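You operate a simulated robot arm through the tools that you are given. There is no shell and no other tool.

Carry out the task below with a simulated robot arm. There is one attempt and no reset: what you move stays moved.

JOB
Save frame 32 sharp at 24x, then again sharp at 36x.
Fine: watch the display; two pictures in all; leave that frame showing sharp at 36x, reel on, gate shut, lamp on.

Only the result counts: the job must be done as asked and must still hold three seconds after the hand-in. Knocking over, shifting, dropping, spilling or breaking anything else fails it.

ROBOT AND FRAMES
A 7-joint arm with a two-finger parallel gripper, fixed in place. Base frame: the origin is on the floor under the middle of its stand, x ahead of it, y to its left, z up. Lengths are in m, angles in rad, forces in N, time in s.
With the tool pointing down near the work surface it reaches from about 0.24 to 0.68 m from the base axis. Its first joint turns from -1.152 to 1.152 rad. Payload 2.4 kg.
The TCP is the grasp point between the finger pads, 0.03 m short of the fingertips. In the tool frame z runs along the fingers and y along their closing line. Largest opening 0.094 m; finger width 0.028, thickness 0.01; the body of the gripper, 0.05 by 0.096 m, starts 0.055 m behind the TCP.
Orientation is that of the tool frame in the base frame, as a unit quaternion [x, y, z, w]. With the fingers straight down and closing along the base's y, the tool's x points along the base's -x, its y along +y and its z along -z.

CONTROLS
- The arm moves only by the tool servo_tool. Its argument "targets" is a list of rows, each a list of 6 numbers: the shift along the tool's x, y, z in mm, then the turn, a rotation vector about the tool's x, y, z in rad. In form: [[x, y, z, rx, ry, rz], ...]. A call has 1 to 20 rows; each row shifts and turns the commanded pose from where the row before left it, along the tool's axes as they then stand. "fingers" is the gripper command, from -1 (fully open) to 1 (shut), values between in proportion, set as the call begins (left out, the last holds). A row lasts 0.2 s, in which the tool goes at most 0.05 m and 0.15 rad; a call with a longer step from one row to the next is refused whole, and so is a gripper value outside its range. Where a pose cannot be reached the arm comes as near as it can. A force on the tool above 40 N (or 10 N above the force at the start of the call, whichever is more), or a blocked arm, ends the call early, and 0.2 s more pass. The fingers move at their own pace (about 0.153 m/s each) and stop on an object; they squeeze with about 36 N. The grip force told is the motor's: it shows also when the fingers shut on nothing. Time passes only in rows, and 0.2 s behind the last, so rows that do not move let the fingers close. The reply holds the time, the measured pose of the TCP, the force on the tool along the base axes, the opening and the grip force, in the units named above and with some noise, with the torque about the TCP (base axes, N m) and any sound that the robot's microphone picked up, and new pictures: "show" is both (left out), scene, wrist or none.
- Cameras (640 x 400 px; columns grow to the right, rows downward): "scene" is fixed at [0.0348, 0.4667, 1.4581]; the picture's right is [-0.80, -0.60, 0.00], its down [-0.26, 0.34, -0.91] and it looks along [0.55, -0.72, -0.42] (base axes); focal length 352 px, centre (320, 200). "wrist" rides on the gripper at [0.076, 0.014, -0.102] in the tool frame; the picture's right is [-0.18, 0.98, 0.00], its down [-0.75, -0.14, -0.64] and it looks along [-0.63, -0.12, 0.77] (tool axes); focal length 243 px, centre (320, 200). There is no depth. A picture from a camera that has moved, and an enlarged one, comes with that camera's place and axes in the base frame and with its lens.
- enlarge(camera, box): a new picture of the part [left, top, right, bottom] of that camera's present view, enlarged. It takes no simulated time.
- finish_job(): hands the job in; it is judged then, once.

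Places have to be worked out from the pictures, the camera data and where the tool is seen. Open the gripper and draw the arm clear of the work before you hand the job in, unless the task says otherwise.

The tools are called after "Call:" as a command line: name --pt "numbers of a row" for each row, then --argument value for the rest, lists and objects as JSON in quotes. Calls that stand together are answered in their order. servo_tool: Moves the arm, as the interface text tells. Its arguments: {"type":"object","properties":{"targets":{"type":"array","items":{"type":"array","items":{"type":"number"}}},"fingers":{"type":"number"},"show":{"type":"string","enum":["both","scene","wrist","none"]}},"required":["targets"]} The other tools are called the same way: enlarge (camera, box) takes an enlarged picture of a part of a camera's view; finish_job () hands the job in.

At the start:

```text
clock: 0.0
tcp_pos: [0.4678, -0.0043, 1.1299]
orientation: [-0.001, 1.0, 0.0, 0.0]
wrist_force: [-0.3, 0.0, -0.3]
ft_torque: [0.0, 0.0, -0.05]
opening: 0.094
grasp_force: 0.1
```

scene: 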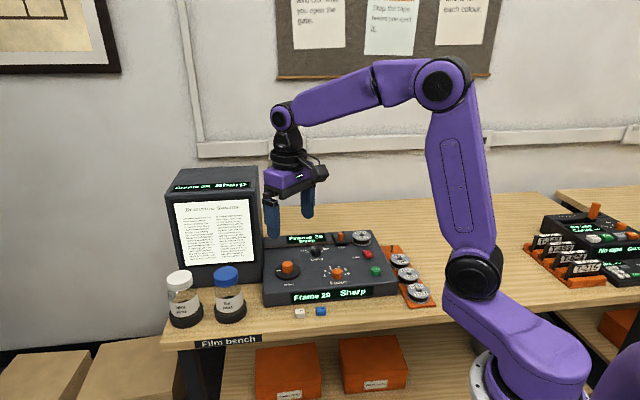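
wrist: 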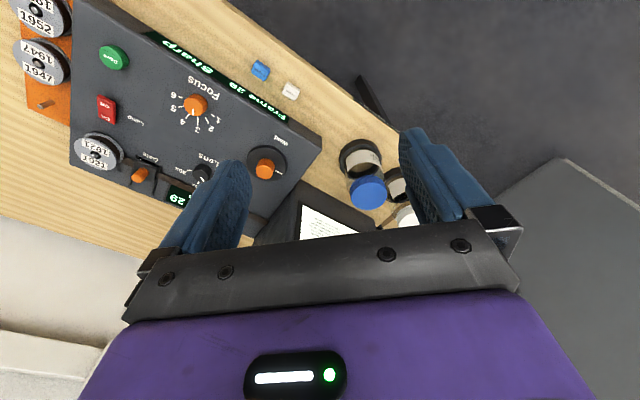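

I start by looking closely at the console and the notices on the wall before moving anything.

Call:
enlarge --camera "scene" --box '[250, 220, 440, 320]'

Call:
enlarge --camera "scene" --box '[160, 160, 290, 340]'

Call:
enlarge --camera "scene" --box '[270, 0, 500, 80]'

Call:
enlarge --camera "wrist" --box '[0, 0, 330, 240]'

```text
3.37 times, centred on (345, 270) of scene
camera zoom: at [0.0348, 0.4667, 1.4581], right [-0.8, -0.6, 0.0], down [-0.26, 0.34, -0.91], along [0.55, -0.72, -0.42], focal length 1185 px, centre (236, -36)
```

zoom: 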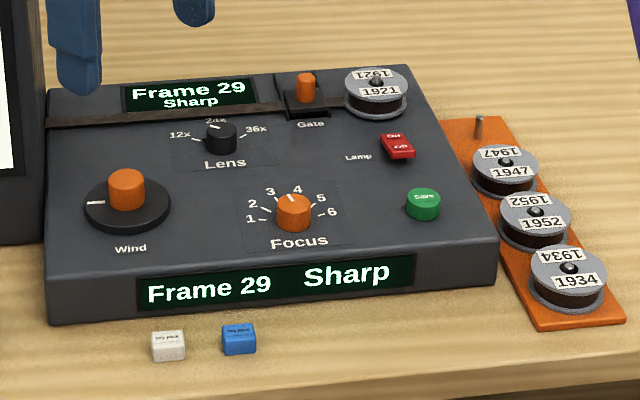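

```text
2.22 times, centred on (225, 250) of scene
camera zoom: at [0.0348, 0.4667, 1.4581], right [-0.8, -0.6, 0.0], down [-0.26, 0.34, -0.91], along [0.55, -0.72, -0.42], focal length 782 px, centre (531, 89)
```

zoom: 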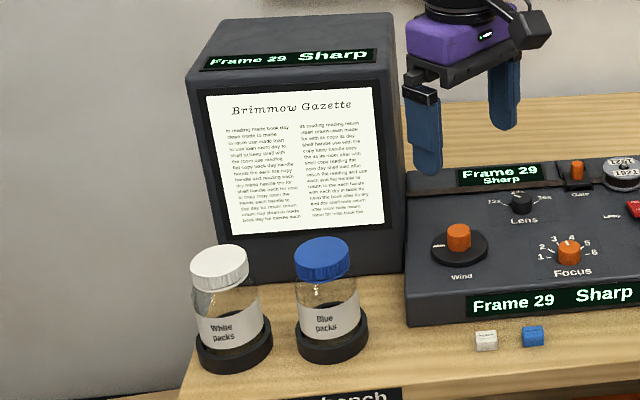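

```text
2.78 times, centred on (385, 40) of scene
camera zoom: at [0.0348, 0.4667, 1.4581], right [-0.8, -0.6, 0.0], down [-0.26, 0.34, -0.91], along [0.55, -0.72, -0.42], focal length 979 px, centre (139, 645)
```

zoom: 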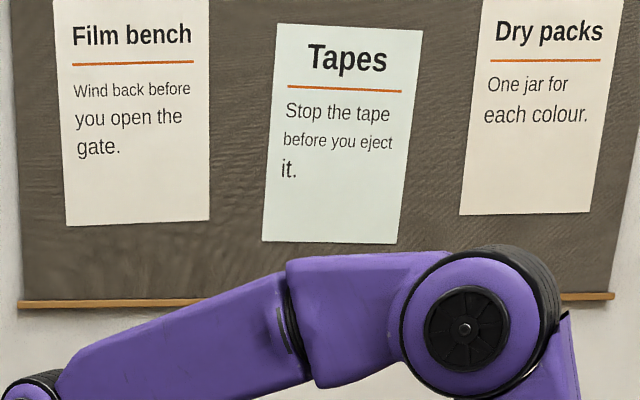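

```text
1.67 times, centred on (165, 120) of wrist
camera zoom: at [0.3915, 0.0101, 1.2315], right [0.18, 0.98, 0.0], down [0.75, -0.14, 0.64], along [0.63, -0.12, -0.77], focal length 404 px, centre (578, 333)
```

zoom: 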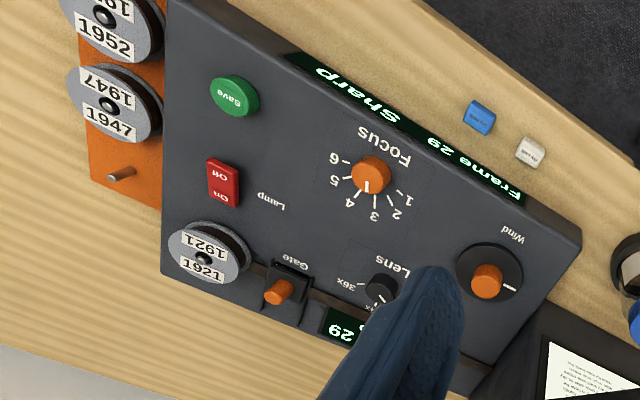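

The film console sits ahead-right of the arm. Frame 29 shows Sharp with lens 24x and focus near 4. I'll turn the tool about 0.74 rad to face the console squarely and back off for a clearer wrist view.

Call:
servo_tool --pt "0 0 0 0 0 0.148" --pt "0 0 0 0 0 0.148" --pt "0 0 0 0 0 0.148" --pt "0 0 0 0 0 0.148" --pt "0 0 0 0 0 0.148" --pt "18 -27 0 0 0 0" --pt "18 -27 0 0 0 0" --pt "18 -27 0 0 0 0" --fingers -1

```text
clock: 1.8
tcp_pos: [0.3718, -0.0284, 1.1266]
orientation: [0.362, 0.932, 0.001, 0.0]
wrist_force: [0.5, -0.1, 0.0]
ft_torque: [-0.03, 0.0, 0.02]
opening: 0.094
grasp_force: 0.1
camera wrist: at [0.3257, 0.0334, 1.2302], right [0.8, 0.6, 0.0], down [0.46, -0.61, 0.64], along [0.39, -0.51, -0.77], focal length 243 px, centre (320, 200)
```

scene: 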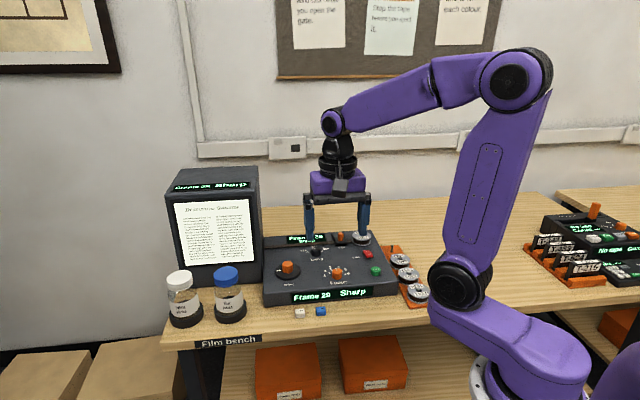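
wrist: 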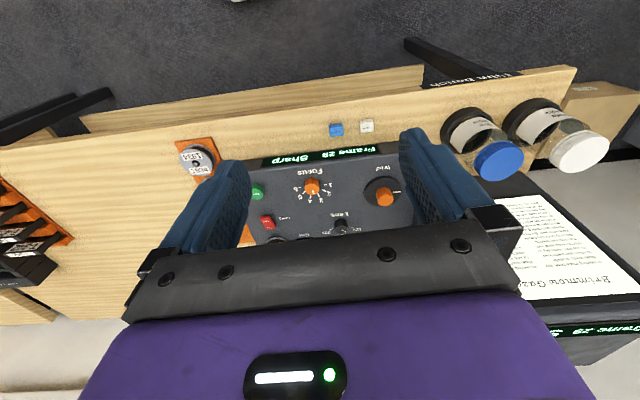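

The console now appears between the fingers. I'll enlarge it to measure the controls.

Call:
enlarge --camera "wrist" --box '[230, 130, 430, 255]'

Call:
enlarge --camera "scene" --box '[255, 225, 395, 312]'

```text
3.20 times, centred on (330, 192) of wrist
camera zoom: at [0.3257, 0.0334, 1.2302], right [0.8, 0.6, 0.0], down [0.46, -0.61, 0.64], along [0.39, -0.51, -0.77], focal length 776 px, centre (288, 224)
```

zoom: 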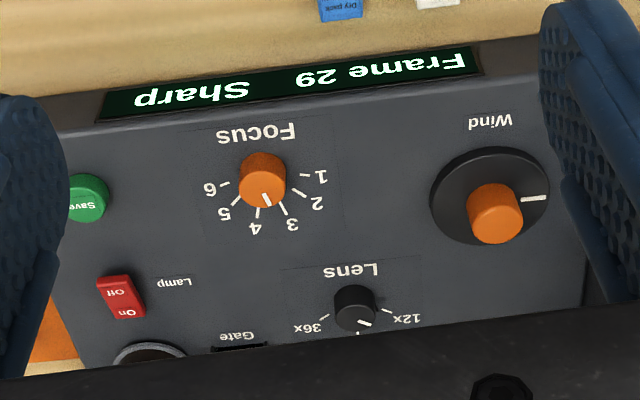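

```text
4.57 times, centred on (325, 268) of scene
camera zoom: at [0.0348, 0.4667, 1.4581], right [-0.8, -0.6, 0.0], down [-0.26, 0.34, -0.91], along [0.55, -0.72, -0.42], focal length 1609 px, centre (297, -113)
```

zoom: 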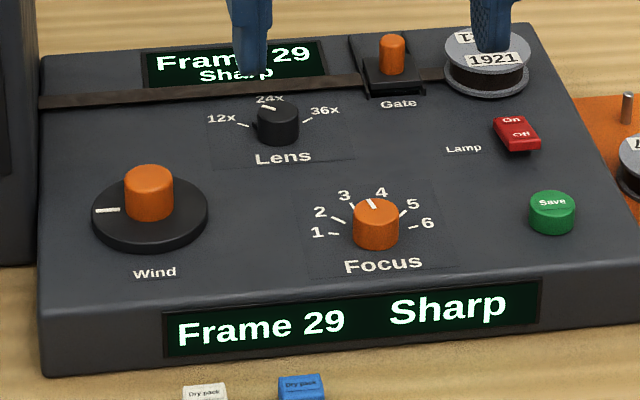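

Triangulating from both cameras gives a panel height of about z≈0.85. The Wind knob is near (0.585,-0.117) with its top at about 0.90, and the screen box is roughly 85 mm to its left. I'll move above the Wind knob, stay high, and check with the wrist camera.

Call:
servo_tool --pt "-31 11.2 18 0 0 0" --pt "-31 11.2 18 0 0 0" --pt "-31 11.2 18 0 0 0" --pt "-31 11.2 18 0 0 0" --pt "-31 11.2 18 0 0 0" --pt "-31 11.2 18 0 0 0" --pt "-31 11.2 18 0 0 0" --fingers -0.2

```text
clock: 3.4
tcp_pos: [0.5874, -0.1151, 1.0039]
orientation: [0.361, 0.932, 0.001, 0.0]
wrist_force: [0.7, -0.3, 0.4]
ft_torque: [-0.01, 0.02, 0.02]
opening: 0.0565
grasp_force: 0.0
camera wrist: at [0.5412, -0.054, 1.1068], right [0.8, 0.6, 0.0], down [0.46, -0.61, 0.64], along [0.39, -0.51, -0.77], focal length 243 px, centre (320, 200)
```

scene: 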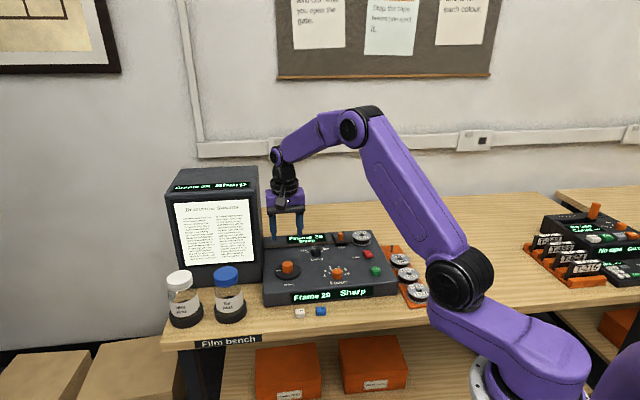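
wrist: 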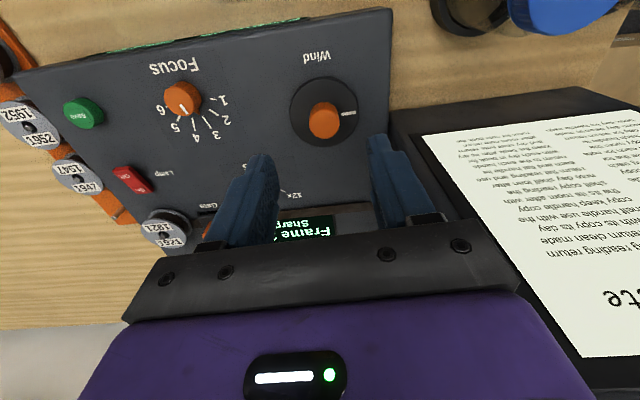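

The Wind disc centre works out at about (0.596,-0.121). I'll enlarge the view to refine the knob's height and its mark.

Call:
enlarge --camera "wrist" --box '[240, 20, 400, 180]'

Call:
enlarge --camera "wrist" --box '[40, 40, 260, 240]'

Call:
enlarge --camera "scene" --box '[160, 160, 340, 310]'

```text
2.50 times, centred on (320, 100) of wrist
camera zoom: at [0.5412, -0.054, 1.1068], right [0.8, 0.6, 0.0], down [0.46, -0.61, 0.64], along [0.39, -0.51, -0.77], focal length 606 px, centre (320, 450)
```

zoom: 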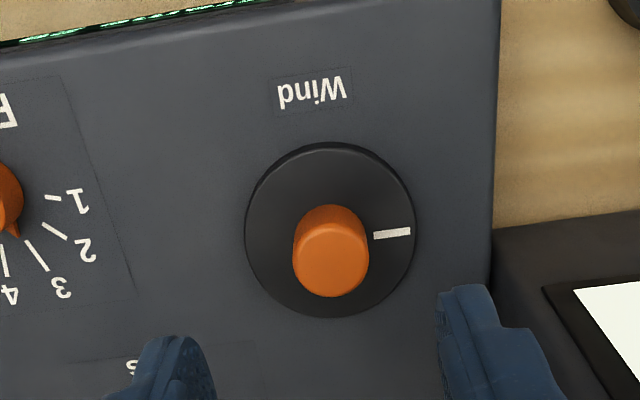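

```text
2.00 times, centred on (150, 140) of wrist
camera zoom: at [0.5412, -0.054, 1.1068], right [0.8, 0.6, 0.0], down [0.46, -0.61, 0.64], along [0.39, -0.51, -0.77], focal length 485 px, centre (660, 320)
```

zoom: 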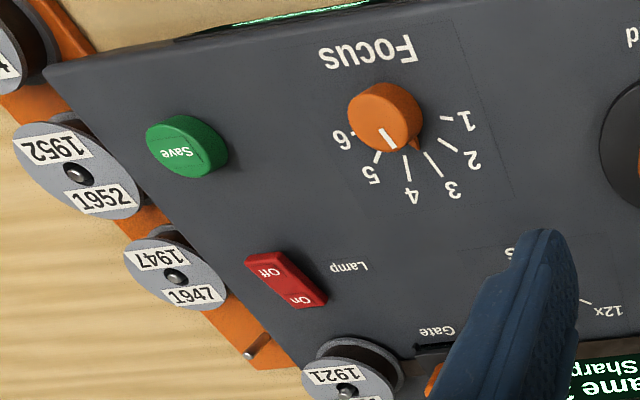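

```text
2.67 times, centred on (250, 235) of scene
camera zoom: at [0.0348, 0.4667, 1.4581], right [-0.8, -0.6, 0.0], down [-0.26, 0.34, -0.91], along [0.55, -0.72, -0.42], focal length 938 px, centre (507, 107)
```

zoom: 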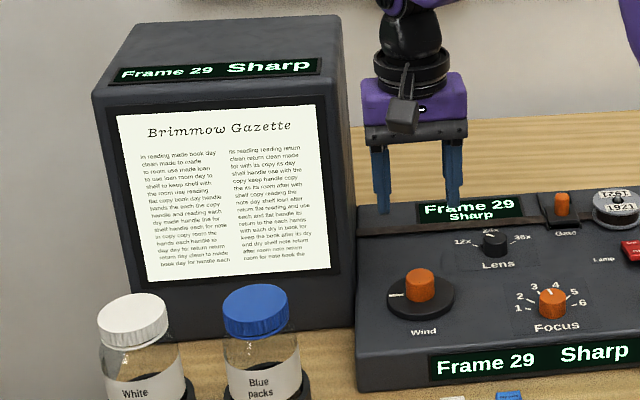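

Refined estimate: Wind disc top is about z=0.855–0.862, the knob is about 28 mm wide with its top near 0.89, and its axis is near (0.598,-0.123). I'll descend to just above the knob to check alignment.

Call:
servo_tool --pt "-4.4 0.4 24 0 0 0" --pt "-4.4 0.4 24 0 0 0" --pt "-4.4 0.4 24 0 0 0" --fingers -0.2

```text
clock: 4.2
tcp_pos: [0.5972, -0.1239, 0.932]
orientation: [0.363, 0.932, 0.0, 0.001]
wrist_force: [0.7, 1.1, 0.5]
ft_torque: [0.04, 0.02, 0.02]
opening: 0.0566
grasp_force: 0.1
camera wrist: at [0.5503, -0.0624, 1.0339], right [0.8, 0.6, 0.0], down [0.46, -0.61, 0.64], along [0.39, -0.51, -0.77], focal length 243 px, centre (320, 200)
```

scene: 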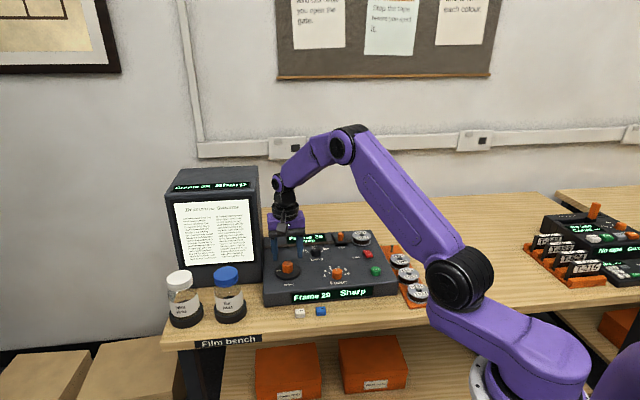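
wrist: 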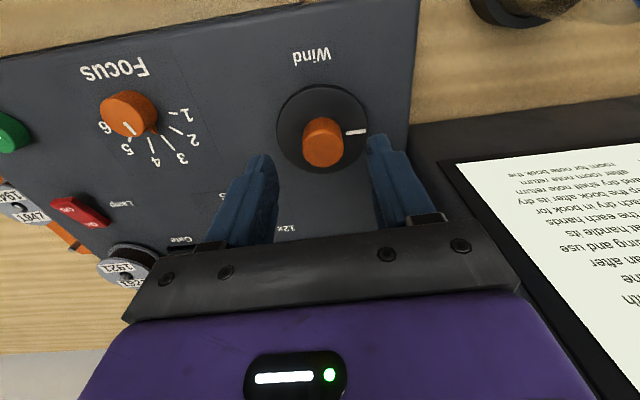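

The axis matches: disc top at 0.860, knob top at about 0.893, and the TCP within about 1.5 mm of the axis. I'll descend 35 mm so the fingertips sit about 7 mm above the disc, then close.

Call:
servo_tool --pt "0.4 1.5 17.5 0 0 0" --pt "0 0 17.5 0 0 0" --pt "0 0 0 0 0 0" --fingers -0.2

Call:
servo_tool --pt "0 0 0 0 0 0" --pt "0 0 0 0 0 0" --pt "0 0 0 0 0 0" --fingers 1

```text
clock: 5.0
tcp_pos: [0.5975, -0.1232, 0.8959]
orientation: [0.361, 0.933, 0.0, 0.0]
wrist_force: [-0.9, -0.8, -0.2]
ft_torque: [0.03, 0.01, 0.01]
opening: 0.0565
grasp_force: 0.0
camera wrist: at [0.5506, -0.061, 0.9984], right [0.8, 0.6, 0.0], down [0.46, -0.61, 0.64], along [0.39, -0.51, -0.77], focal length 243 px, centre (320, 200)
```

scene: 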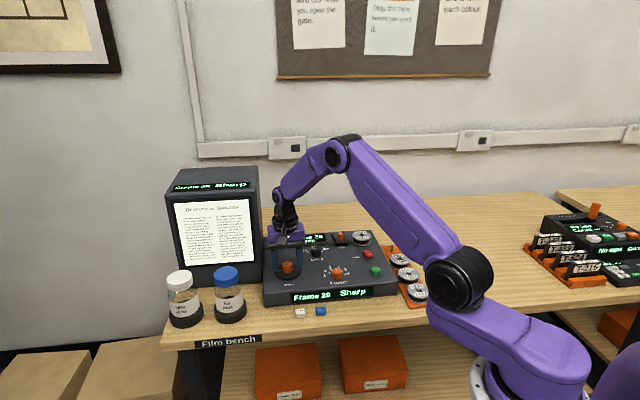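
wrist: 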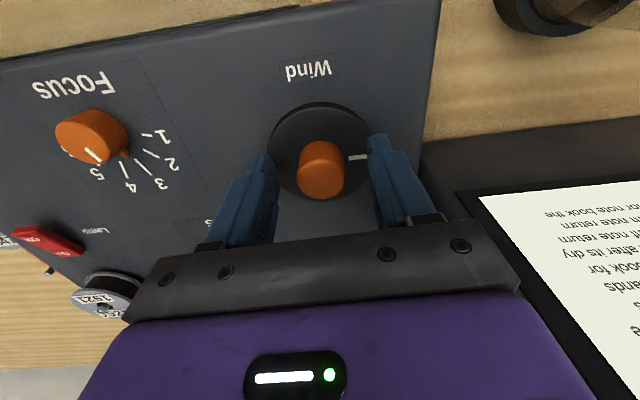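

```text
clock: 5.8
tcp_pos: [0.5976, -0.1242, 0.8954]
orientation: [0.361, 0.932, 0.0, 0.0]
wrist_force: [-0.9, -0.4, -3.0]
ft_torque: [-0.09, -0.09, -0.02]
opening: 0.0291
grasp_force: 45.1
camera wrist: at [0.5505, -0.0612, 0.9985], right [0.8, 0.6, 0.0], down [0.46, -0.61, 0.64], along [0.39, -0.51, -0.77], focal length 243 px, centre (320, 200)
```

scene: 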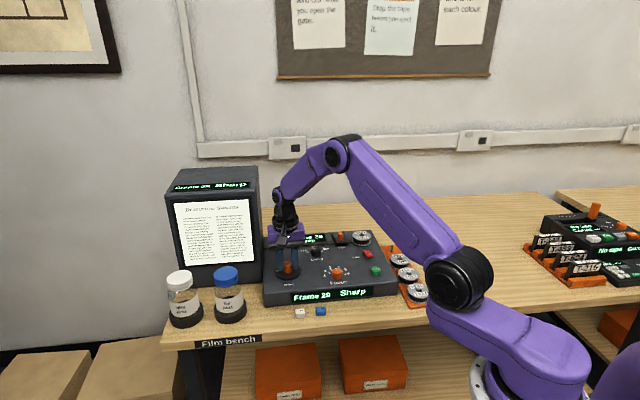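
wrist: 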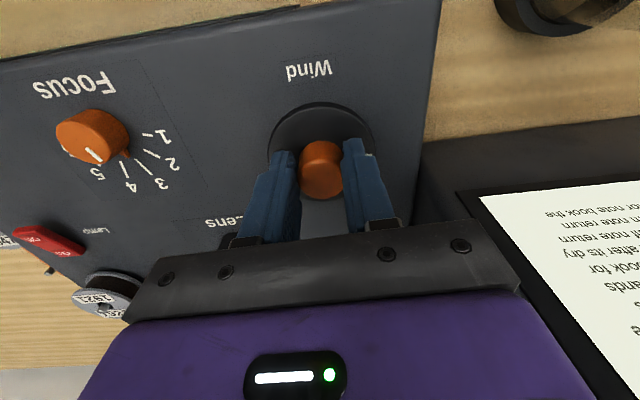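

The knob is gripped (opening 29 mm). I'll turn 0.3 rad clockwise as seen from above and read the display.

Call:
servo_tool --pt "0 0 0 0 0 0.1" --pt "0 0 0 0 0 0.1" --pt "0 0 0 0 0 0.1" --pt "0 0 0 0 0 0" --fingers 1

Call:
enlarge --camera "scene" --box '[160, 160, 400, 310]'

```text
clock: 6.8
tcp_pos: [0.598, -0.1221, 0.8959]
orientation: [0.497, 0.868, 0.001, 0.002]
wrist_force: [12.2, 1.2, -11.3]
ft_torque: [0.47, -0.23, 0.04]
opening: 0.029
grasp_force: 44.7
camera wrist: at [0.5719, -0.049, 0.9984], right [0.94, 0.34, 0.0], down [0.26, -0.72, 0.64], along [0.22, -0.6, -0.77], focal length 243 px, centre (320, 200)
```

scene: 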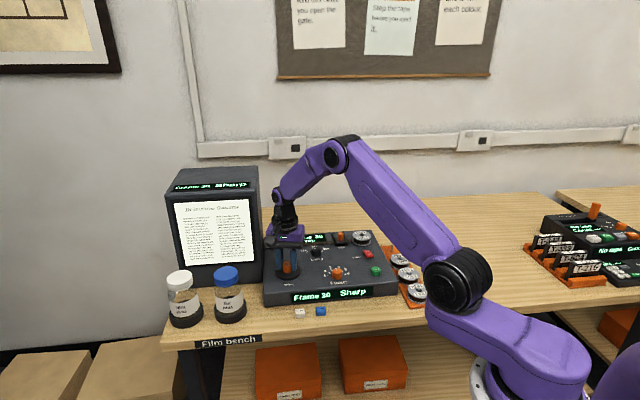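
wrist: 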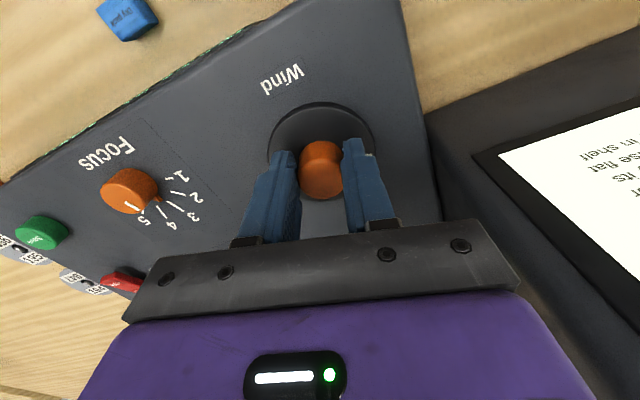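

```text
2.67 times, centred on (280, 235) of scene
camera zoom: at [0.0353, 0.4667, 1.4581], right [-0.8, -0.6, 0.0], down [-0.26, 0.34, -0.91], along [0.55, -0.72, -0.42], focal length 938 px, centre (427, 107)
```

zoom: 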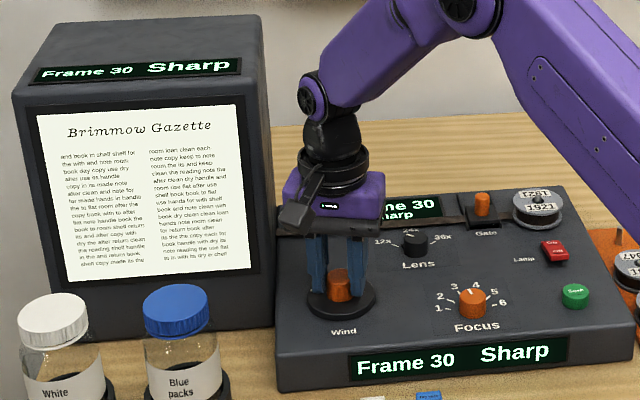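

Clockwise advanced it to Frame 30, still Sharp. I'll continue in small steps.

Call:
servo_tool --pt "0 0 0 0 0 0.1" --pt "0 0 0 0 0 0.1" --pt "0 0 0 0 0 0" --fingers 1 --show "scene"

Call:
enlarge --camera "scene" --box '[160, 160, 400, 310]'

```text
clock: 7.6
tcp_pos: [0.598, -0.1216, 0.8964]
orientation: [0.58, 0.814, 0.001, 0.001]
wrist_force: [21.2, 6.7, -15.1]
ft_torque: [0.37, -0.47, 0.15]
opening: 0.0291
grasp_force: 45.2
```

scene: 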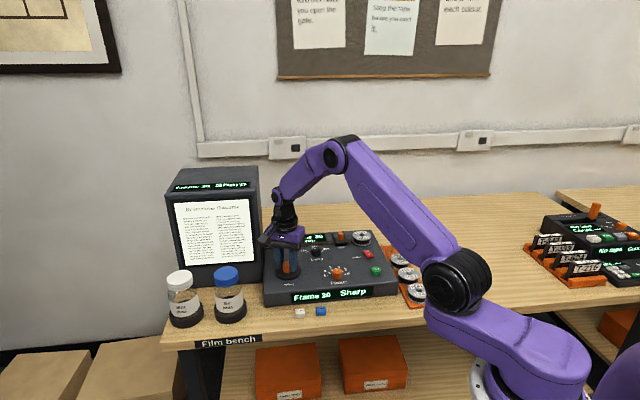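

```text
2.67 times, centred on (280, 235) of scene
camera zoom: at [0.0356, 0.4668, 1.4581], right [-0.8, -0.6, 0.0], down [-0.26, 0.34, -0.91], along [0.55, -0.72, -0.42], focal length 938 px, centre (427, 107)
```

zoom: 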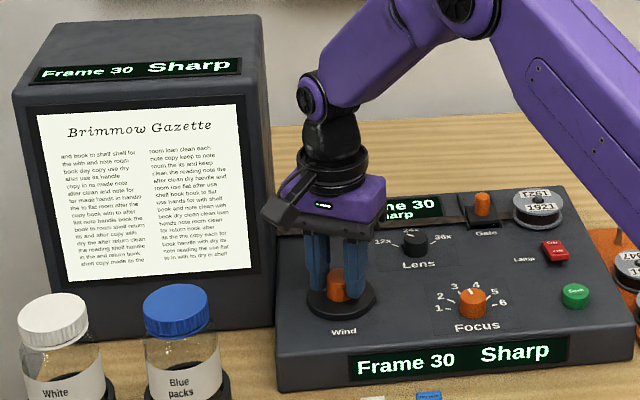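

Still 30 at about 0.5 rad. There is a 22 N side load along tool +y, so the knob axis lies about 2 mm further along tool −x than my TCP. I'll relieve that offset while gripped, then turn a little more.

Call:
servo_tool --pt "-1.0 1.2 0 0 0 0" --pt "0 0 0 0 0 0" --fingers 1 --show "none"

```text
clock: 8.2
tcp_pos: [0.5991, -0.1215, 0.8964]
orientation: [0.581, 0.814, 0.0, 0.0]
wrist_force: [11.6, 12.1, -5.6]
ft_torque: [-0.5, -0.65, 0.1]
opening: 0.029
grasp_force: 45.6
```

Call:
servo_tool --pt "0.3 1.5 0 0 0 0" --pt "0 0 0 0 0 0.1" --pt "0 0 0 0 0 0.1" --pt "0 0 0 0 0 0" --fingers 1 --show "scene"

Call:
enlarge --camera "scene" --box '[160, 160, 400, 310]'

```text
clock: 9.2
tcp_pos: [0.6001, -0.12, 0.8957]
orientation: [0.661, 0.751, 0.001, 0.0]
wrist_force: [13.7, 12.7, -4.8]
ft_torque: [0.99, -0.4, 0.13]
opening: 0.0291
grasp_force: 44.4
```

scene: 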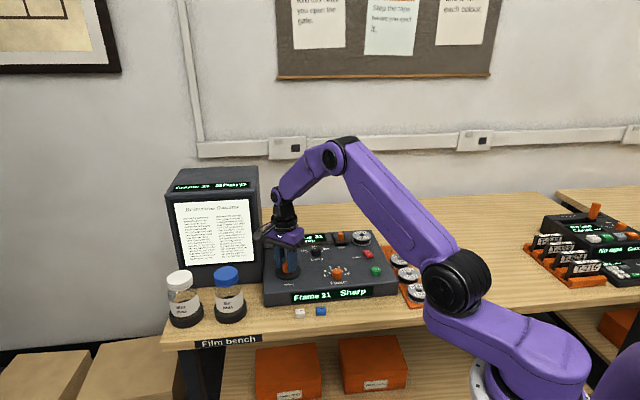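

```text
2.67 times, centred on (280, 235) of scene
camera zoom: at [0.0352, 0.467, 1.458], right [-0.8, -0.6, 0.0], down [-0.26, 0.34, -0.91], along [0.55, -0.72, -0.42], focal length 938 px, centre (427, 107)
```

zoom: 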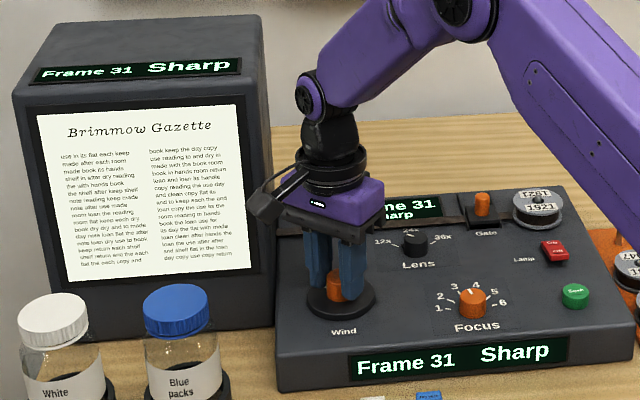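

Frame 31, Sharp, at about 0.7 rad, so one frame is roughly 0.39 rad. The camera is still well in front of the box. I'll relieve the side load slightly and turn 0.35 rad more.

Call:
servo_tool --pt "0.6 1.3 0 0 0 0" --pt "0 0.3 0 0 0 0.1" --pt "0 0.3 0 0 0 0.1" --pt "0 0.3 0 0 0 0.1" --pt "0 0 0 0 0 0.05" --pt "0 0 0 0 0 0" --fingers 1 --show "both"

Call:
enlarge --camera "scene" --box '[160, 160, 400, 310]'

```text
clock: 10.6
tcp_pos: [0.6027, -0.1218, 0.8967]
orientation: [0.781, 0.625, 0.0, 0.0]
wrist_force: [13.6, 11.0, -10.6]
ft_torque: [0.31, -0.4, 0.11]
opening: 0.0292
grasp_force: 45.3
camera wrist: at [0.6335, -0.0501, 0.9986], right [0.92, -0.39, 0.0], down [-0.3, -0.7, 0.64], along [-0.25, -0.59, -0.77], focal length 243 px, centre (320, 200)
```

scene: 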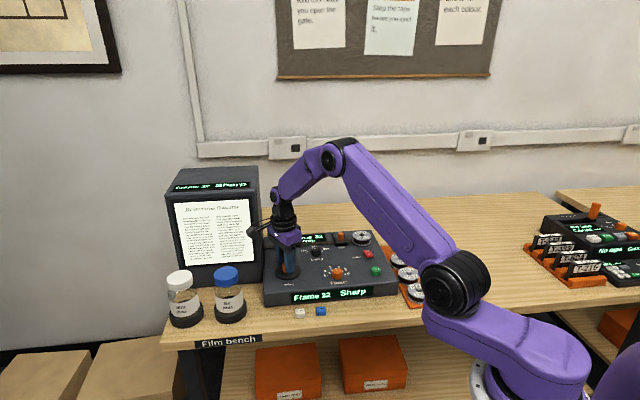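
wrist: 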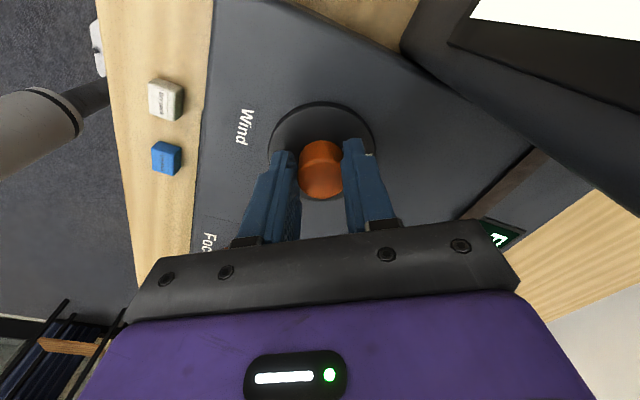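

```text
2.67 times, centred on (280, 235) of scene
camera zoom: at [0.0354, 0.467, 1.458], right [-0.8, -0.6, 0.0], down [-0.26, 0.34, -0.91], along [0.55, -0.72, -0.42], focal length 938 px, centre (427, 107)
```

zoom: 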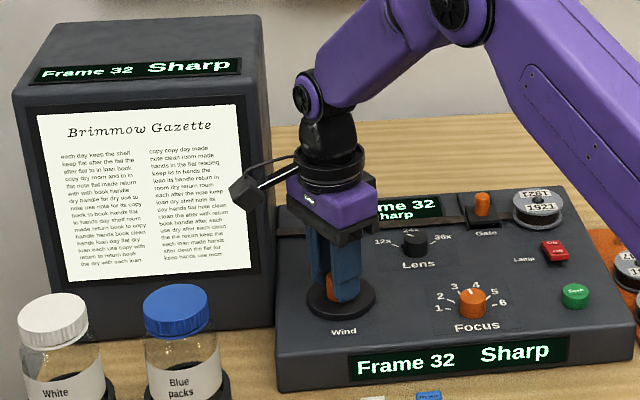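

Frame 32, Sharp. I'll add a small 0.08 rad to centre it in its detent, ease the side load, and release the knob.

Call:
servo_tool --pt "0.6 0.6 0 0 0 0.04" --pt "0.6 0.6 0 0 0 0.04" --pt "0 0 0 0 0 0" --fingers 1 --show "none"

Call:
servo_tool --pt "0 0 0 0 0 0" --pt "0 0 0 0 0 0" --fingers -0.2 --show "both"

Call:
enlarge --camera "scene" --box '[160, 160, 400, 310]'

```text
clock: 11.4
tcp_pos: [0.6021, -0.1224, 0.8962]
orientation: [0.805, 0.593, 0.0, -0.001]
wrist_force: [3.1, 5.9, -1.7]
ft_torque: [0.67, -0.18, -0.01]
opening: 0.0291
grasp_force: 45.0
```

```text
clock: 12.0
tcp_pos: [0.6034, -0.121, 0.8967]
orientation: [0.805, 0.593, -0.001, -0.001]
wrist_force: [0.9, 0.8, 0.1]
ft_torque: [0.02, -0.01, 0.01]
opening: 0.0563
grasp_force: 0.0
camera wrist: at [0.6401, -0.0525, 0.9986], right [0.88, -0.47, 0.0], down [-0.36, -0.68, 0.64], along [-0.3, -0.57, -0.77], focal length 243 px, centre (320, 200)
```

scene: 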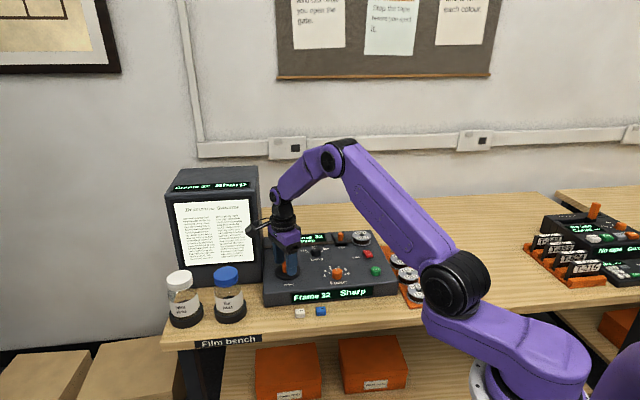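
wrist: 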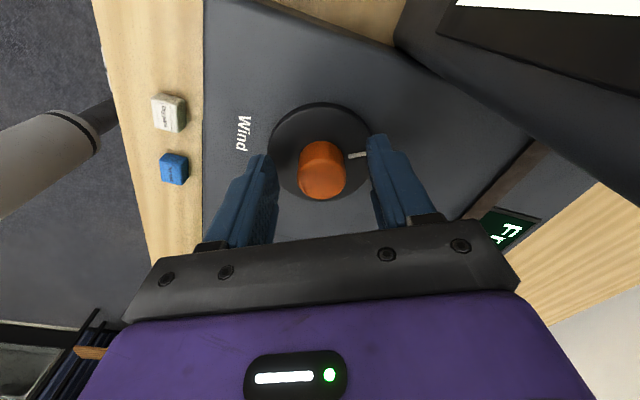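

```text
2.67 times, centred on (280, 235) of scene
camera zoom: at [0.0348, 0.4667, 1.4581], right [-0.8, -0.6, 0.0], down [-0.26, 0.34, -0.91], along [0.55, -0.72, -0.42], focal length 938 px, centre (427, 107)
```

zoom: 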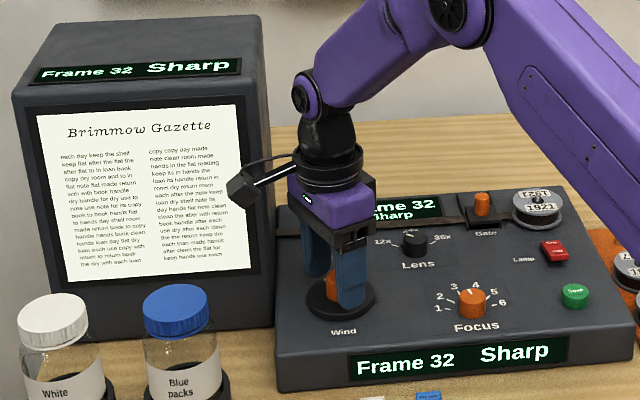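

Frame 32 is set and stays Sharp after release. I'll rise clear, turn the tool back to face the console, and move over the Lens knob to inspect its setting.

Call:
servo_tool --pt "0 0 -35 0 0 0" --pt "0 0 -35 0 0 0" --pt "0 0 -35 0 0 0" --pt "0 0 0 0 0 -0.1416" --pt "0 0 0 0 0 -0.1416" --pt "0 0 0 0 0 -0.1416" --pt "0 0 0 0 0 -0.1416" --pt "0 0 0 0 0 -0.1416" --pt "0 0 0 0 0 -0.1416" --pt "0 0 0 0 0 -0.1416" --pt "0 0 0 0 0 -0.1416" --pt "-22 -33 0 0 0 0" --pt "-22 -33 0 0 0 0" --pt "-22 -33 0 0 0 0" --fingers -0.2

Call:
enlarge --camera "wrist" --box '[200, 20, 440, 180]'

Call:
enlarge --camera "scene" --box '[160, 160, 400, 310]'

```text
clock: 15.0
tcp_pos: [0.585, -0.2388, 0.9988]
orientation: [0.36, 0.933, 0.0, 0.0]
wrist_force: [0.3, 0.2, -0.2]
ft_torque: [-0.03, 0.03, -0.02]
opening: 0.0562
grasp_force: 0.0
camera wrist: at [0.5393, -0.1759, 1.102], right [0.8, 0.6, 0.0], down [0.46, -0.61, 0.64], along [0.39, -0.51, -0.77], focal length 243 px, centre (320, 200)
```

scene: 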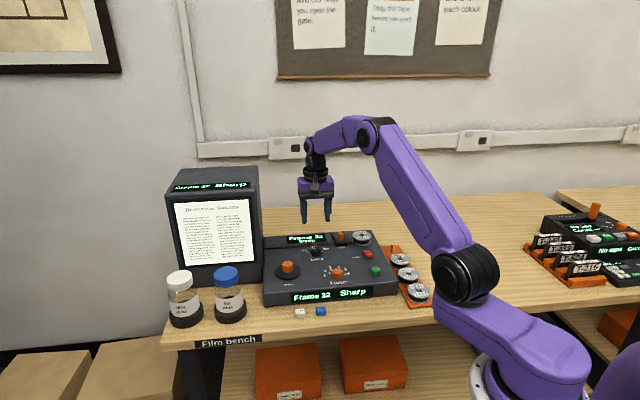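
wrist: 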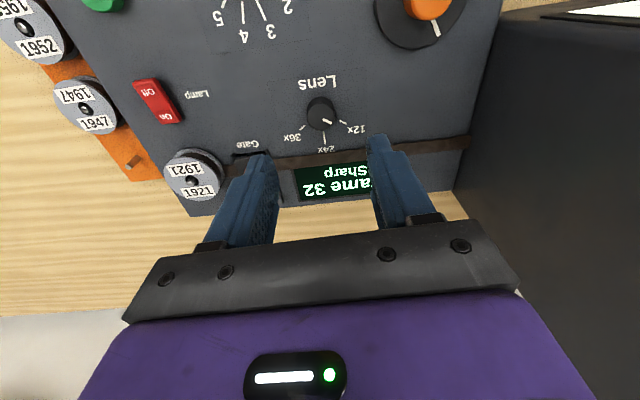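

```text
2.50 times, centred on (320, 100) of wrist
camera zoom: at [0.5393, -0.1759, 1.102], right [0.8, 0.6, 0.0], down [0.46, -0.61, 0.64], along [0.39, -0.51, -0.77], focal length 606 px, centre (320, 450)
```

zoom: 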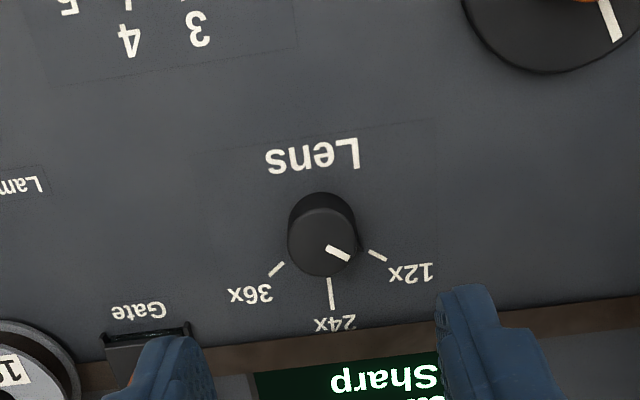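

```text
2.67 times, centred on (280, 235) of scene
camera zoom: at [0.0348, 0.4668, 1.4581], right [-0.8, -0.6, 0.0], down [-0.26, 0.34, -0.91], along [0.55, -0.72, -0.42], focal length 938 px, centre (427, 107)
```

zoom: 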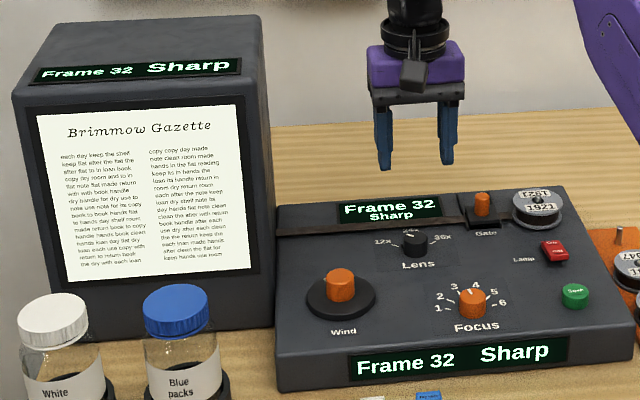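

The close view shows the Lens nib at 12x, not 24x, so the lens must be turned. 24x is about 54° clockwise from there. The knob is about 26 mm wide at roughly (0.595,-0.2485), top at about 0.864. I'll descend partway and verify.

Call:
servo_tool --pt "-7 -0.2 34.5 0 0 0" --pt "-7 -0.2 34.5 0 0 0" --pt "0 0 0 0 0 0" --fingers -0.1

Call:
enlarge --camera "wrist" --box '[220, 50, 420, 210]'

```text
clock: 15.8
tcp_pos: [0.5961, -0.2478, 0.9324]
orientation: [0.36, 0.933, 0.001, 0.0]
wrist_force: [0.6, 0.0, -0.5]
ft_torque: [-0.01, -0.01, -0.02]
opening: 0.0519
grasp_force: 0.1
camera wrist: at [0.549, -0.1862, 1.0346], right [0.8, 0.6, 0.0], down [0.46, -0.61, 0.64], along [0.39, -0.51, -0.77], focal length 243 px, centre (320, 200)
```

scene: 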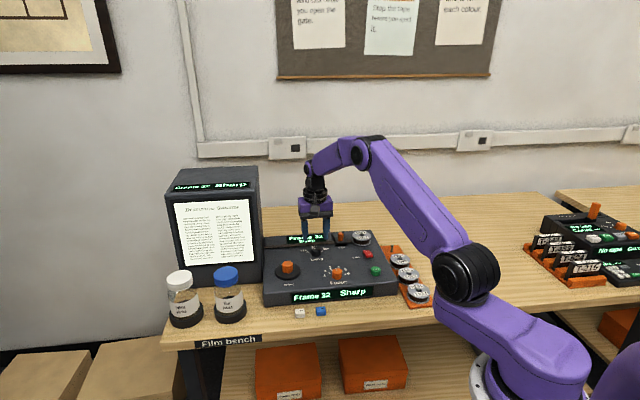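
wrist: 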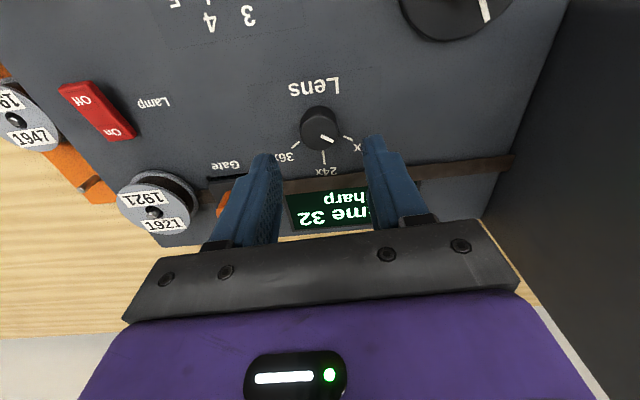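

```text
2.50 times, centred on (320, 130) of wrist
camera zoom: at [0.549, -0.1862, 1.0346], right [0.8, 0.6, 0.0], down [0.46, -0.61, 0.64], along [0.39, -0.51, -0.77], focal length 606 px, centre (320, 375)
```

zoom: 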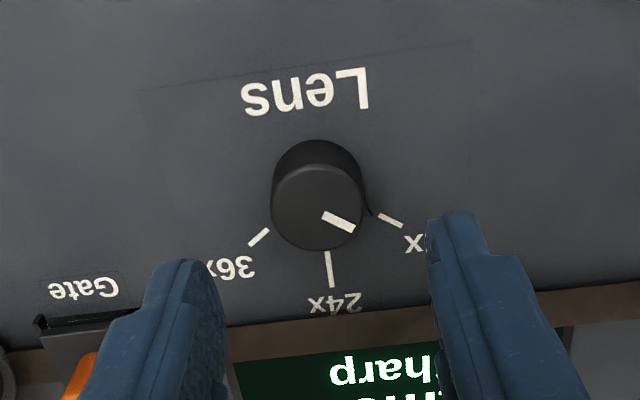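

The view confirms the knob within about 1–2 mm laterally, but height is uncertain by a few mm. I'll shift slightly away from the base, descend to about z=0.884, and check how the tips sit relative to the knob.

Call:
servo_tool --pt "-1.5 -0.5 24 0 0 0" --pt "0 0 24 0 0 0" --pt "0 0 0 0 0 0" --fingers -0.1

Call:
enlarge --camera "wrist" --box '[220, 80, 420, 240]'

Call:
enlarge --camera "scene" --box '[270, 200, 370, 270]'

```text
clock: 16.6
tcp_pos: [0.596, -0.2506, 0.8836]
orientation: [0.361, 0.933, 0.0, 0.0]
wrist_force: [0.1, -0.6, 0.1]
ft_torque: [-0.01, 0.02, 0.01]
opening: 0.0517
grasp_force: 0.0
camera wrist: at [0.5495, -0.1884, 0.9863], right [0.8, 0.6, 0.0], down [0.46, -0.61, 0.64], along [0.39, -0.51, -0.77], focal length 243 px, centre (320, 200)
```

scene: 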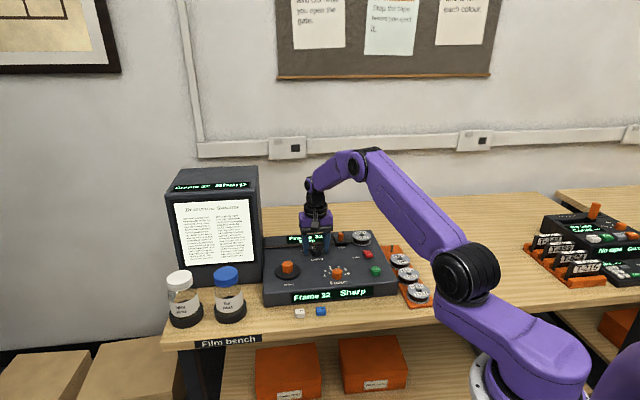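
wrist: 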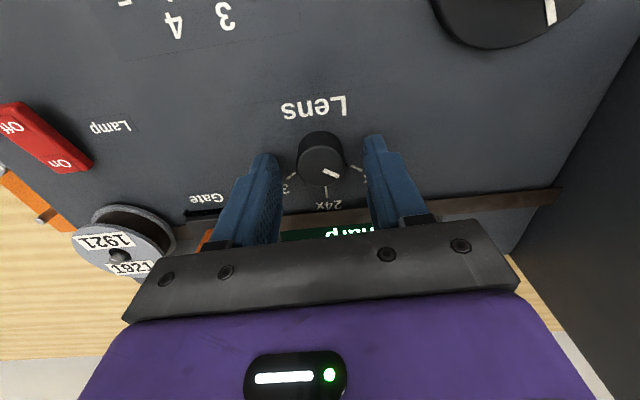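

```text
2.50 times, centred on (320, 160) of wrist
camera zoom: at [0.5495, -0.1884, 0.9863], right [0.8, 0.6, 0.0], down [0.46, -0.61, 0.64], along [0.39, -0.51, -0.77], focal length 606 px, centre (320, 300)
```

zoom: 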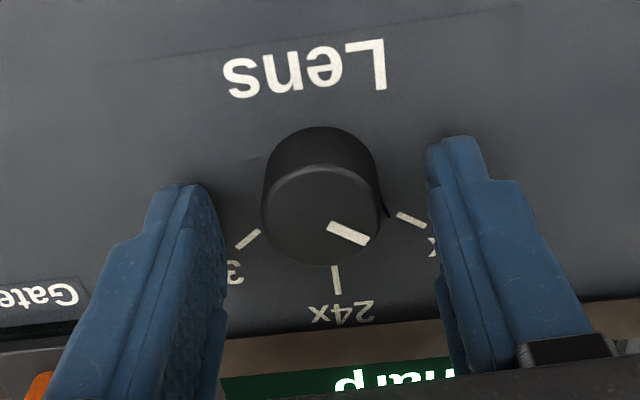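

```text
5.71 times, centred on (320, 235) of scene
camera zoom: at [0.0348, 0.4667, 1.4581], right [-0.8, -0.6, 0.0], down [-0.26, 0.34, -0.91], along [0.55, -0.72, -0.42], focal length 2011 px, centre (320, 0)
```

zoom: 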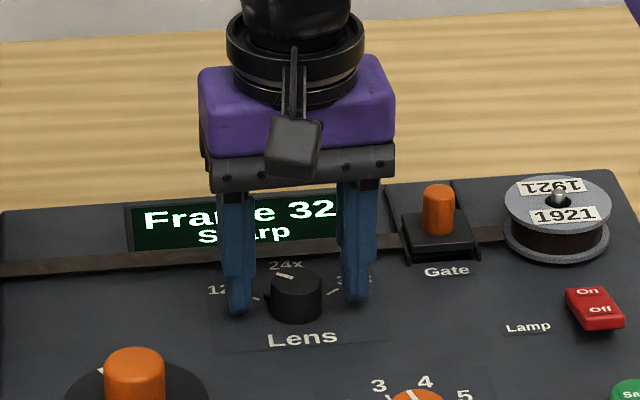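

Tips are about 5 mm above the panel and the knob is centred between the fingers. I'll descend 2.5 mm more and close on the knob.

Call:
servo_tool --pt "0 -0.3 2.5 0 0 0" --pt "0 0 0 0 0 0" --fingers -0.1 --show "none"

Call:
servo_tool --pt "0 0 0 0 0 0" --pt "0 0 0 0 0 0" --pt "0 0 0 0 0 0" --fingers 1 --show "wrist"

```text
clock: 17.2
tcp_pos: [0.5963, -0.2498, 0.8815]
orientation: [0.36, 0.933, 0.0, 0.001]
wrist_force: [-0.8, 0.0, 0.2]
ft_torque: [0.0, -0.01, -0.01]
opening: 0.0517
grasp_force: 0.1
```

```text
clock: 18.0
tcp_pos: [0.5963, -0.2497, 0.8813]
orientation: [0.36, 0.933, 0.0, 0.0]
wrist_force: [5.4, 2.4, -2.0]
ft_torque: [-0.04, -0.28, 0.0]
opening: 0.0275
grasp_force: 44.5
camera wrist: at [0.5499, -0.1879, 0.9839], right [0.8, 0.6, 0.0], down [0.46, -0.61, 0.64], along [0.39, -0.51, -0.77], focal length 243 px, centre (320, 200)
```

wrist: 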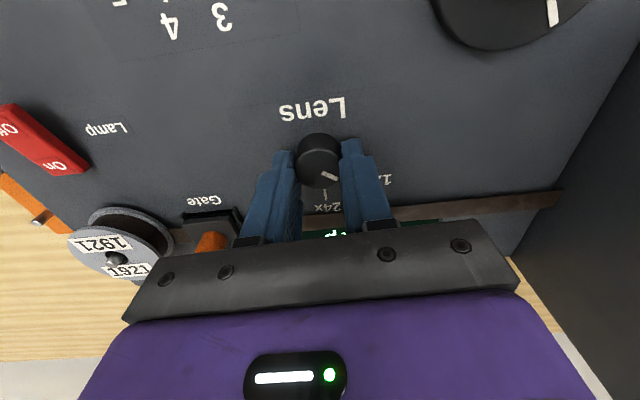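

Gripped (27.5 mm). I'll turn clockwise 0.5 rad first and check loads and pointer.

Call:
servo_tool --pt "0 0.4 0 0 0 0.1" --pt "0 0 0 0 0 0.1" --pt "0 0 0 0 0 0.1" --pt "0 0 0 0 0 0.1" --pt "0 0 0 0 0 0.1" --pt "0 0 0 0 0 0" --fingers 1 --show "wrist"

Call:
enlarge --camera "wrist" --box '[220, 80, 420, 240]'

Call:
enlarge --camera "scene" --box '[160, 160, 400, 310]'

```text
clock: 19.4
tcp_pos: [0.5958, -0.2505, 0.8822]
orientation: [0.582, 0.814, 0.0, -0.002]
wrist_force: [-7.2, -3.2, -2.4]
ft_torque: [0.44, 0.38, 0.03]
opening: 0.0274
grasp_force: 45.3
camera wrist: at [0.5847, -0.1738, 0.984], right [0.99, 0.14, 0.0], down [0.11, -0.76, 0.64], along [0.09, -0.64, -0.77], focal length 243 px, centre (320, 200)
```

wrist: 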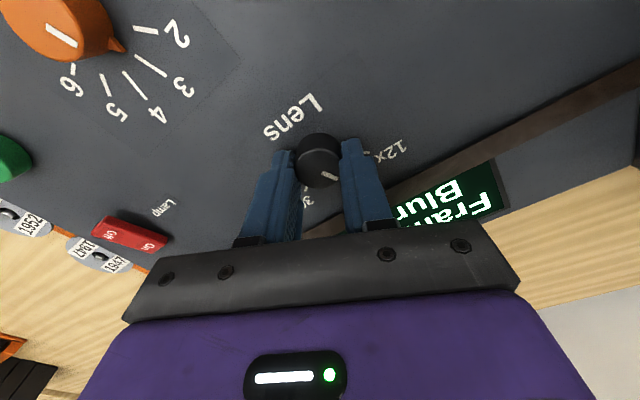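

```text
2.50 times, centred on (320, 160) of wrist
camera zoom: at [0.5847, -0.1738, 0.984], right [0.99, 0.14, 0.0], down [0.11, -0.76, 0.64], along [0.09, -0.64, -0.77], focal length 606 px, centre (320, 300)
```

zoom: 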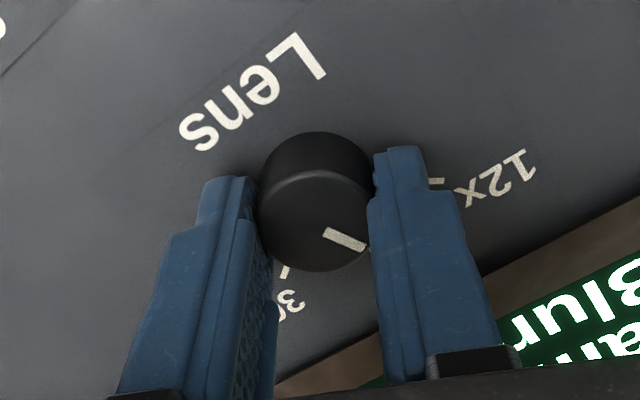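

```text
2.67 times, centred on (280, 235) of scene
camera zoom: at [0.0347, 0.4666, 1.4582], right [-0.8, -0.6, 0.0], down [-0.26, 0.34, -0.91], along [0.55, -0.72, -0.42], focal length 938 px, centre (427, 107)
```

zoom: 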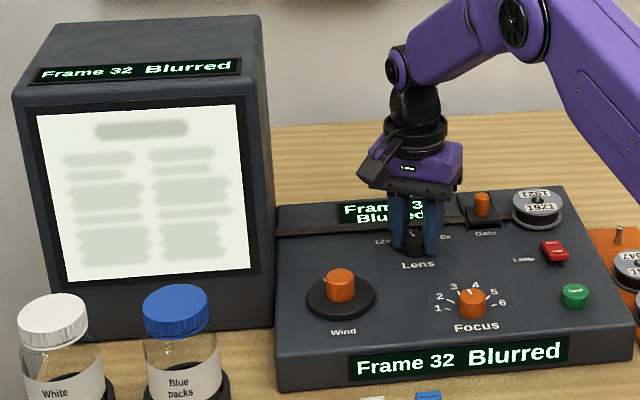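

The display shows Blurred, so the lens selection changed past halfway. I'll continue another 0.44 rad to point squarely at 24x.

Call:
servo_tool --pt "0 -0.6 0 0 0 0.1" --pt "0 -0.2 0 0 0 0.1" --pt "0 -0.2 0 0 0 0.1" --pt "0 0 0 0 0 0.1" --pt "0 0 0 0 0 0.04" --pt "0 0 0 0 0 0" --fingers 1 --show "wrist"

Call:
enlarge --camera "wrist" --box '[220, 80, 420, 240]'

Call:
enlarge --camera "scene" --box '[280, 210, 360, 270]'

```text
clock: 20.8
tcp_pos: [0.5941, -0.2498, 0.8821]
orientation: [0.745, 0.667, -0.002, -0.001]
wrist_force: [-19.5, -4.3, -8.3]
ft_torque: [-0.53, 0.56, 0.05]
opening: 0.0277
grasp_force: 44.7
camera wrist: at [0.6173, -0.1766, 0.9839], right [0.96, -0.29, 0.0], down [-0.22, -0.73, 0.64], along [-0.19, -0.61, -0.77], focal length 243 px, centre (320, 200)
```

wrist: 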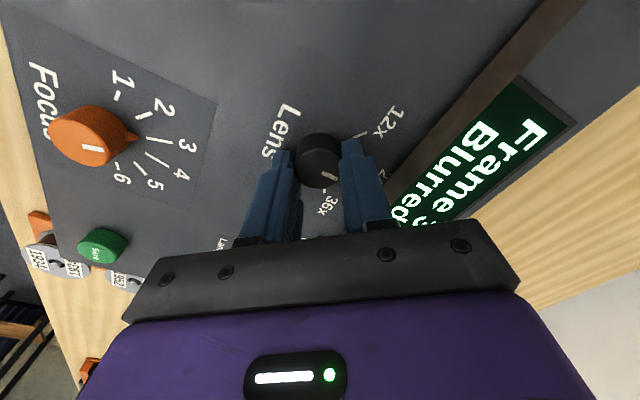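

```text
2.50 times, centred on (320, 160) of wrist
camera zoom: at [0.6173, -0.1766, 0.9839], right [0.96, -0.29, 0.0], down [-0.22, -0.73, 0.64], along [-0.19, -0.61, -0.77], focal length 606 px, centre (320, 300)
```

zoom: 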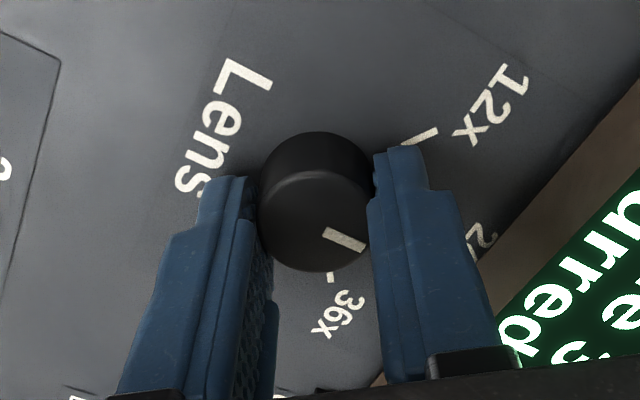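

```text
6.67 times, centred on (320, 240) of scene
camera zoom: at [0.0345, 0.4666, 1.4582], right [-0.8, -0.6, 0.0], down [-0.26, 0.34, -0.91], along [0.55, -0.72, -0.42], focal length 2346 px, centre (320, -67)
```

zoom: 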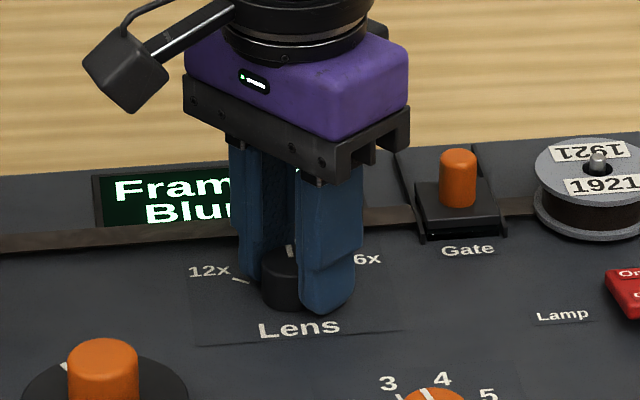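

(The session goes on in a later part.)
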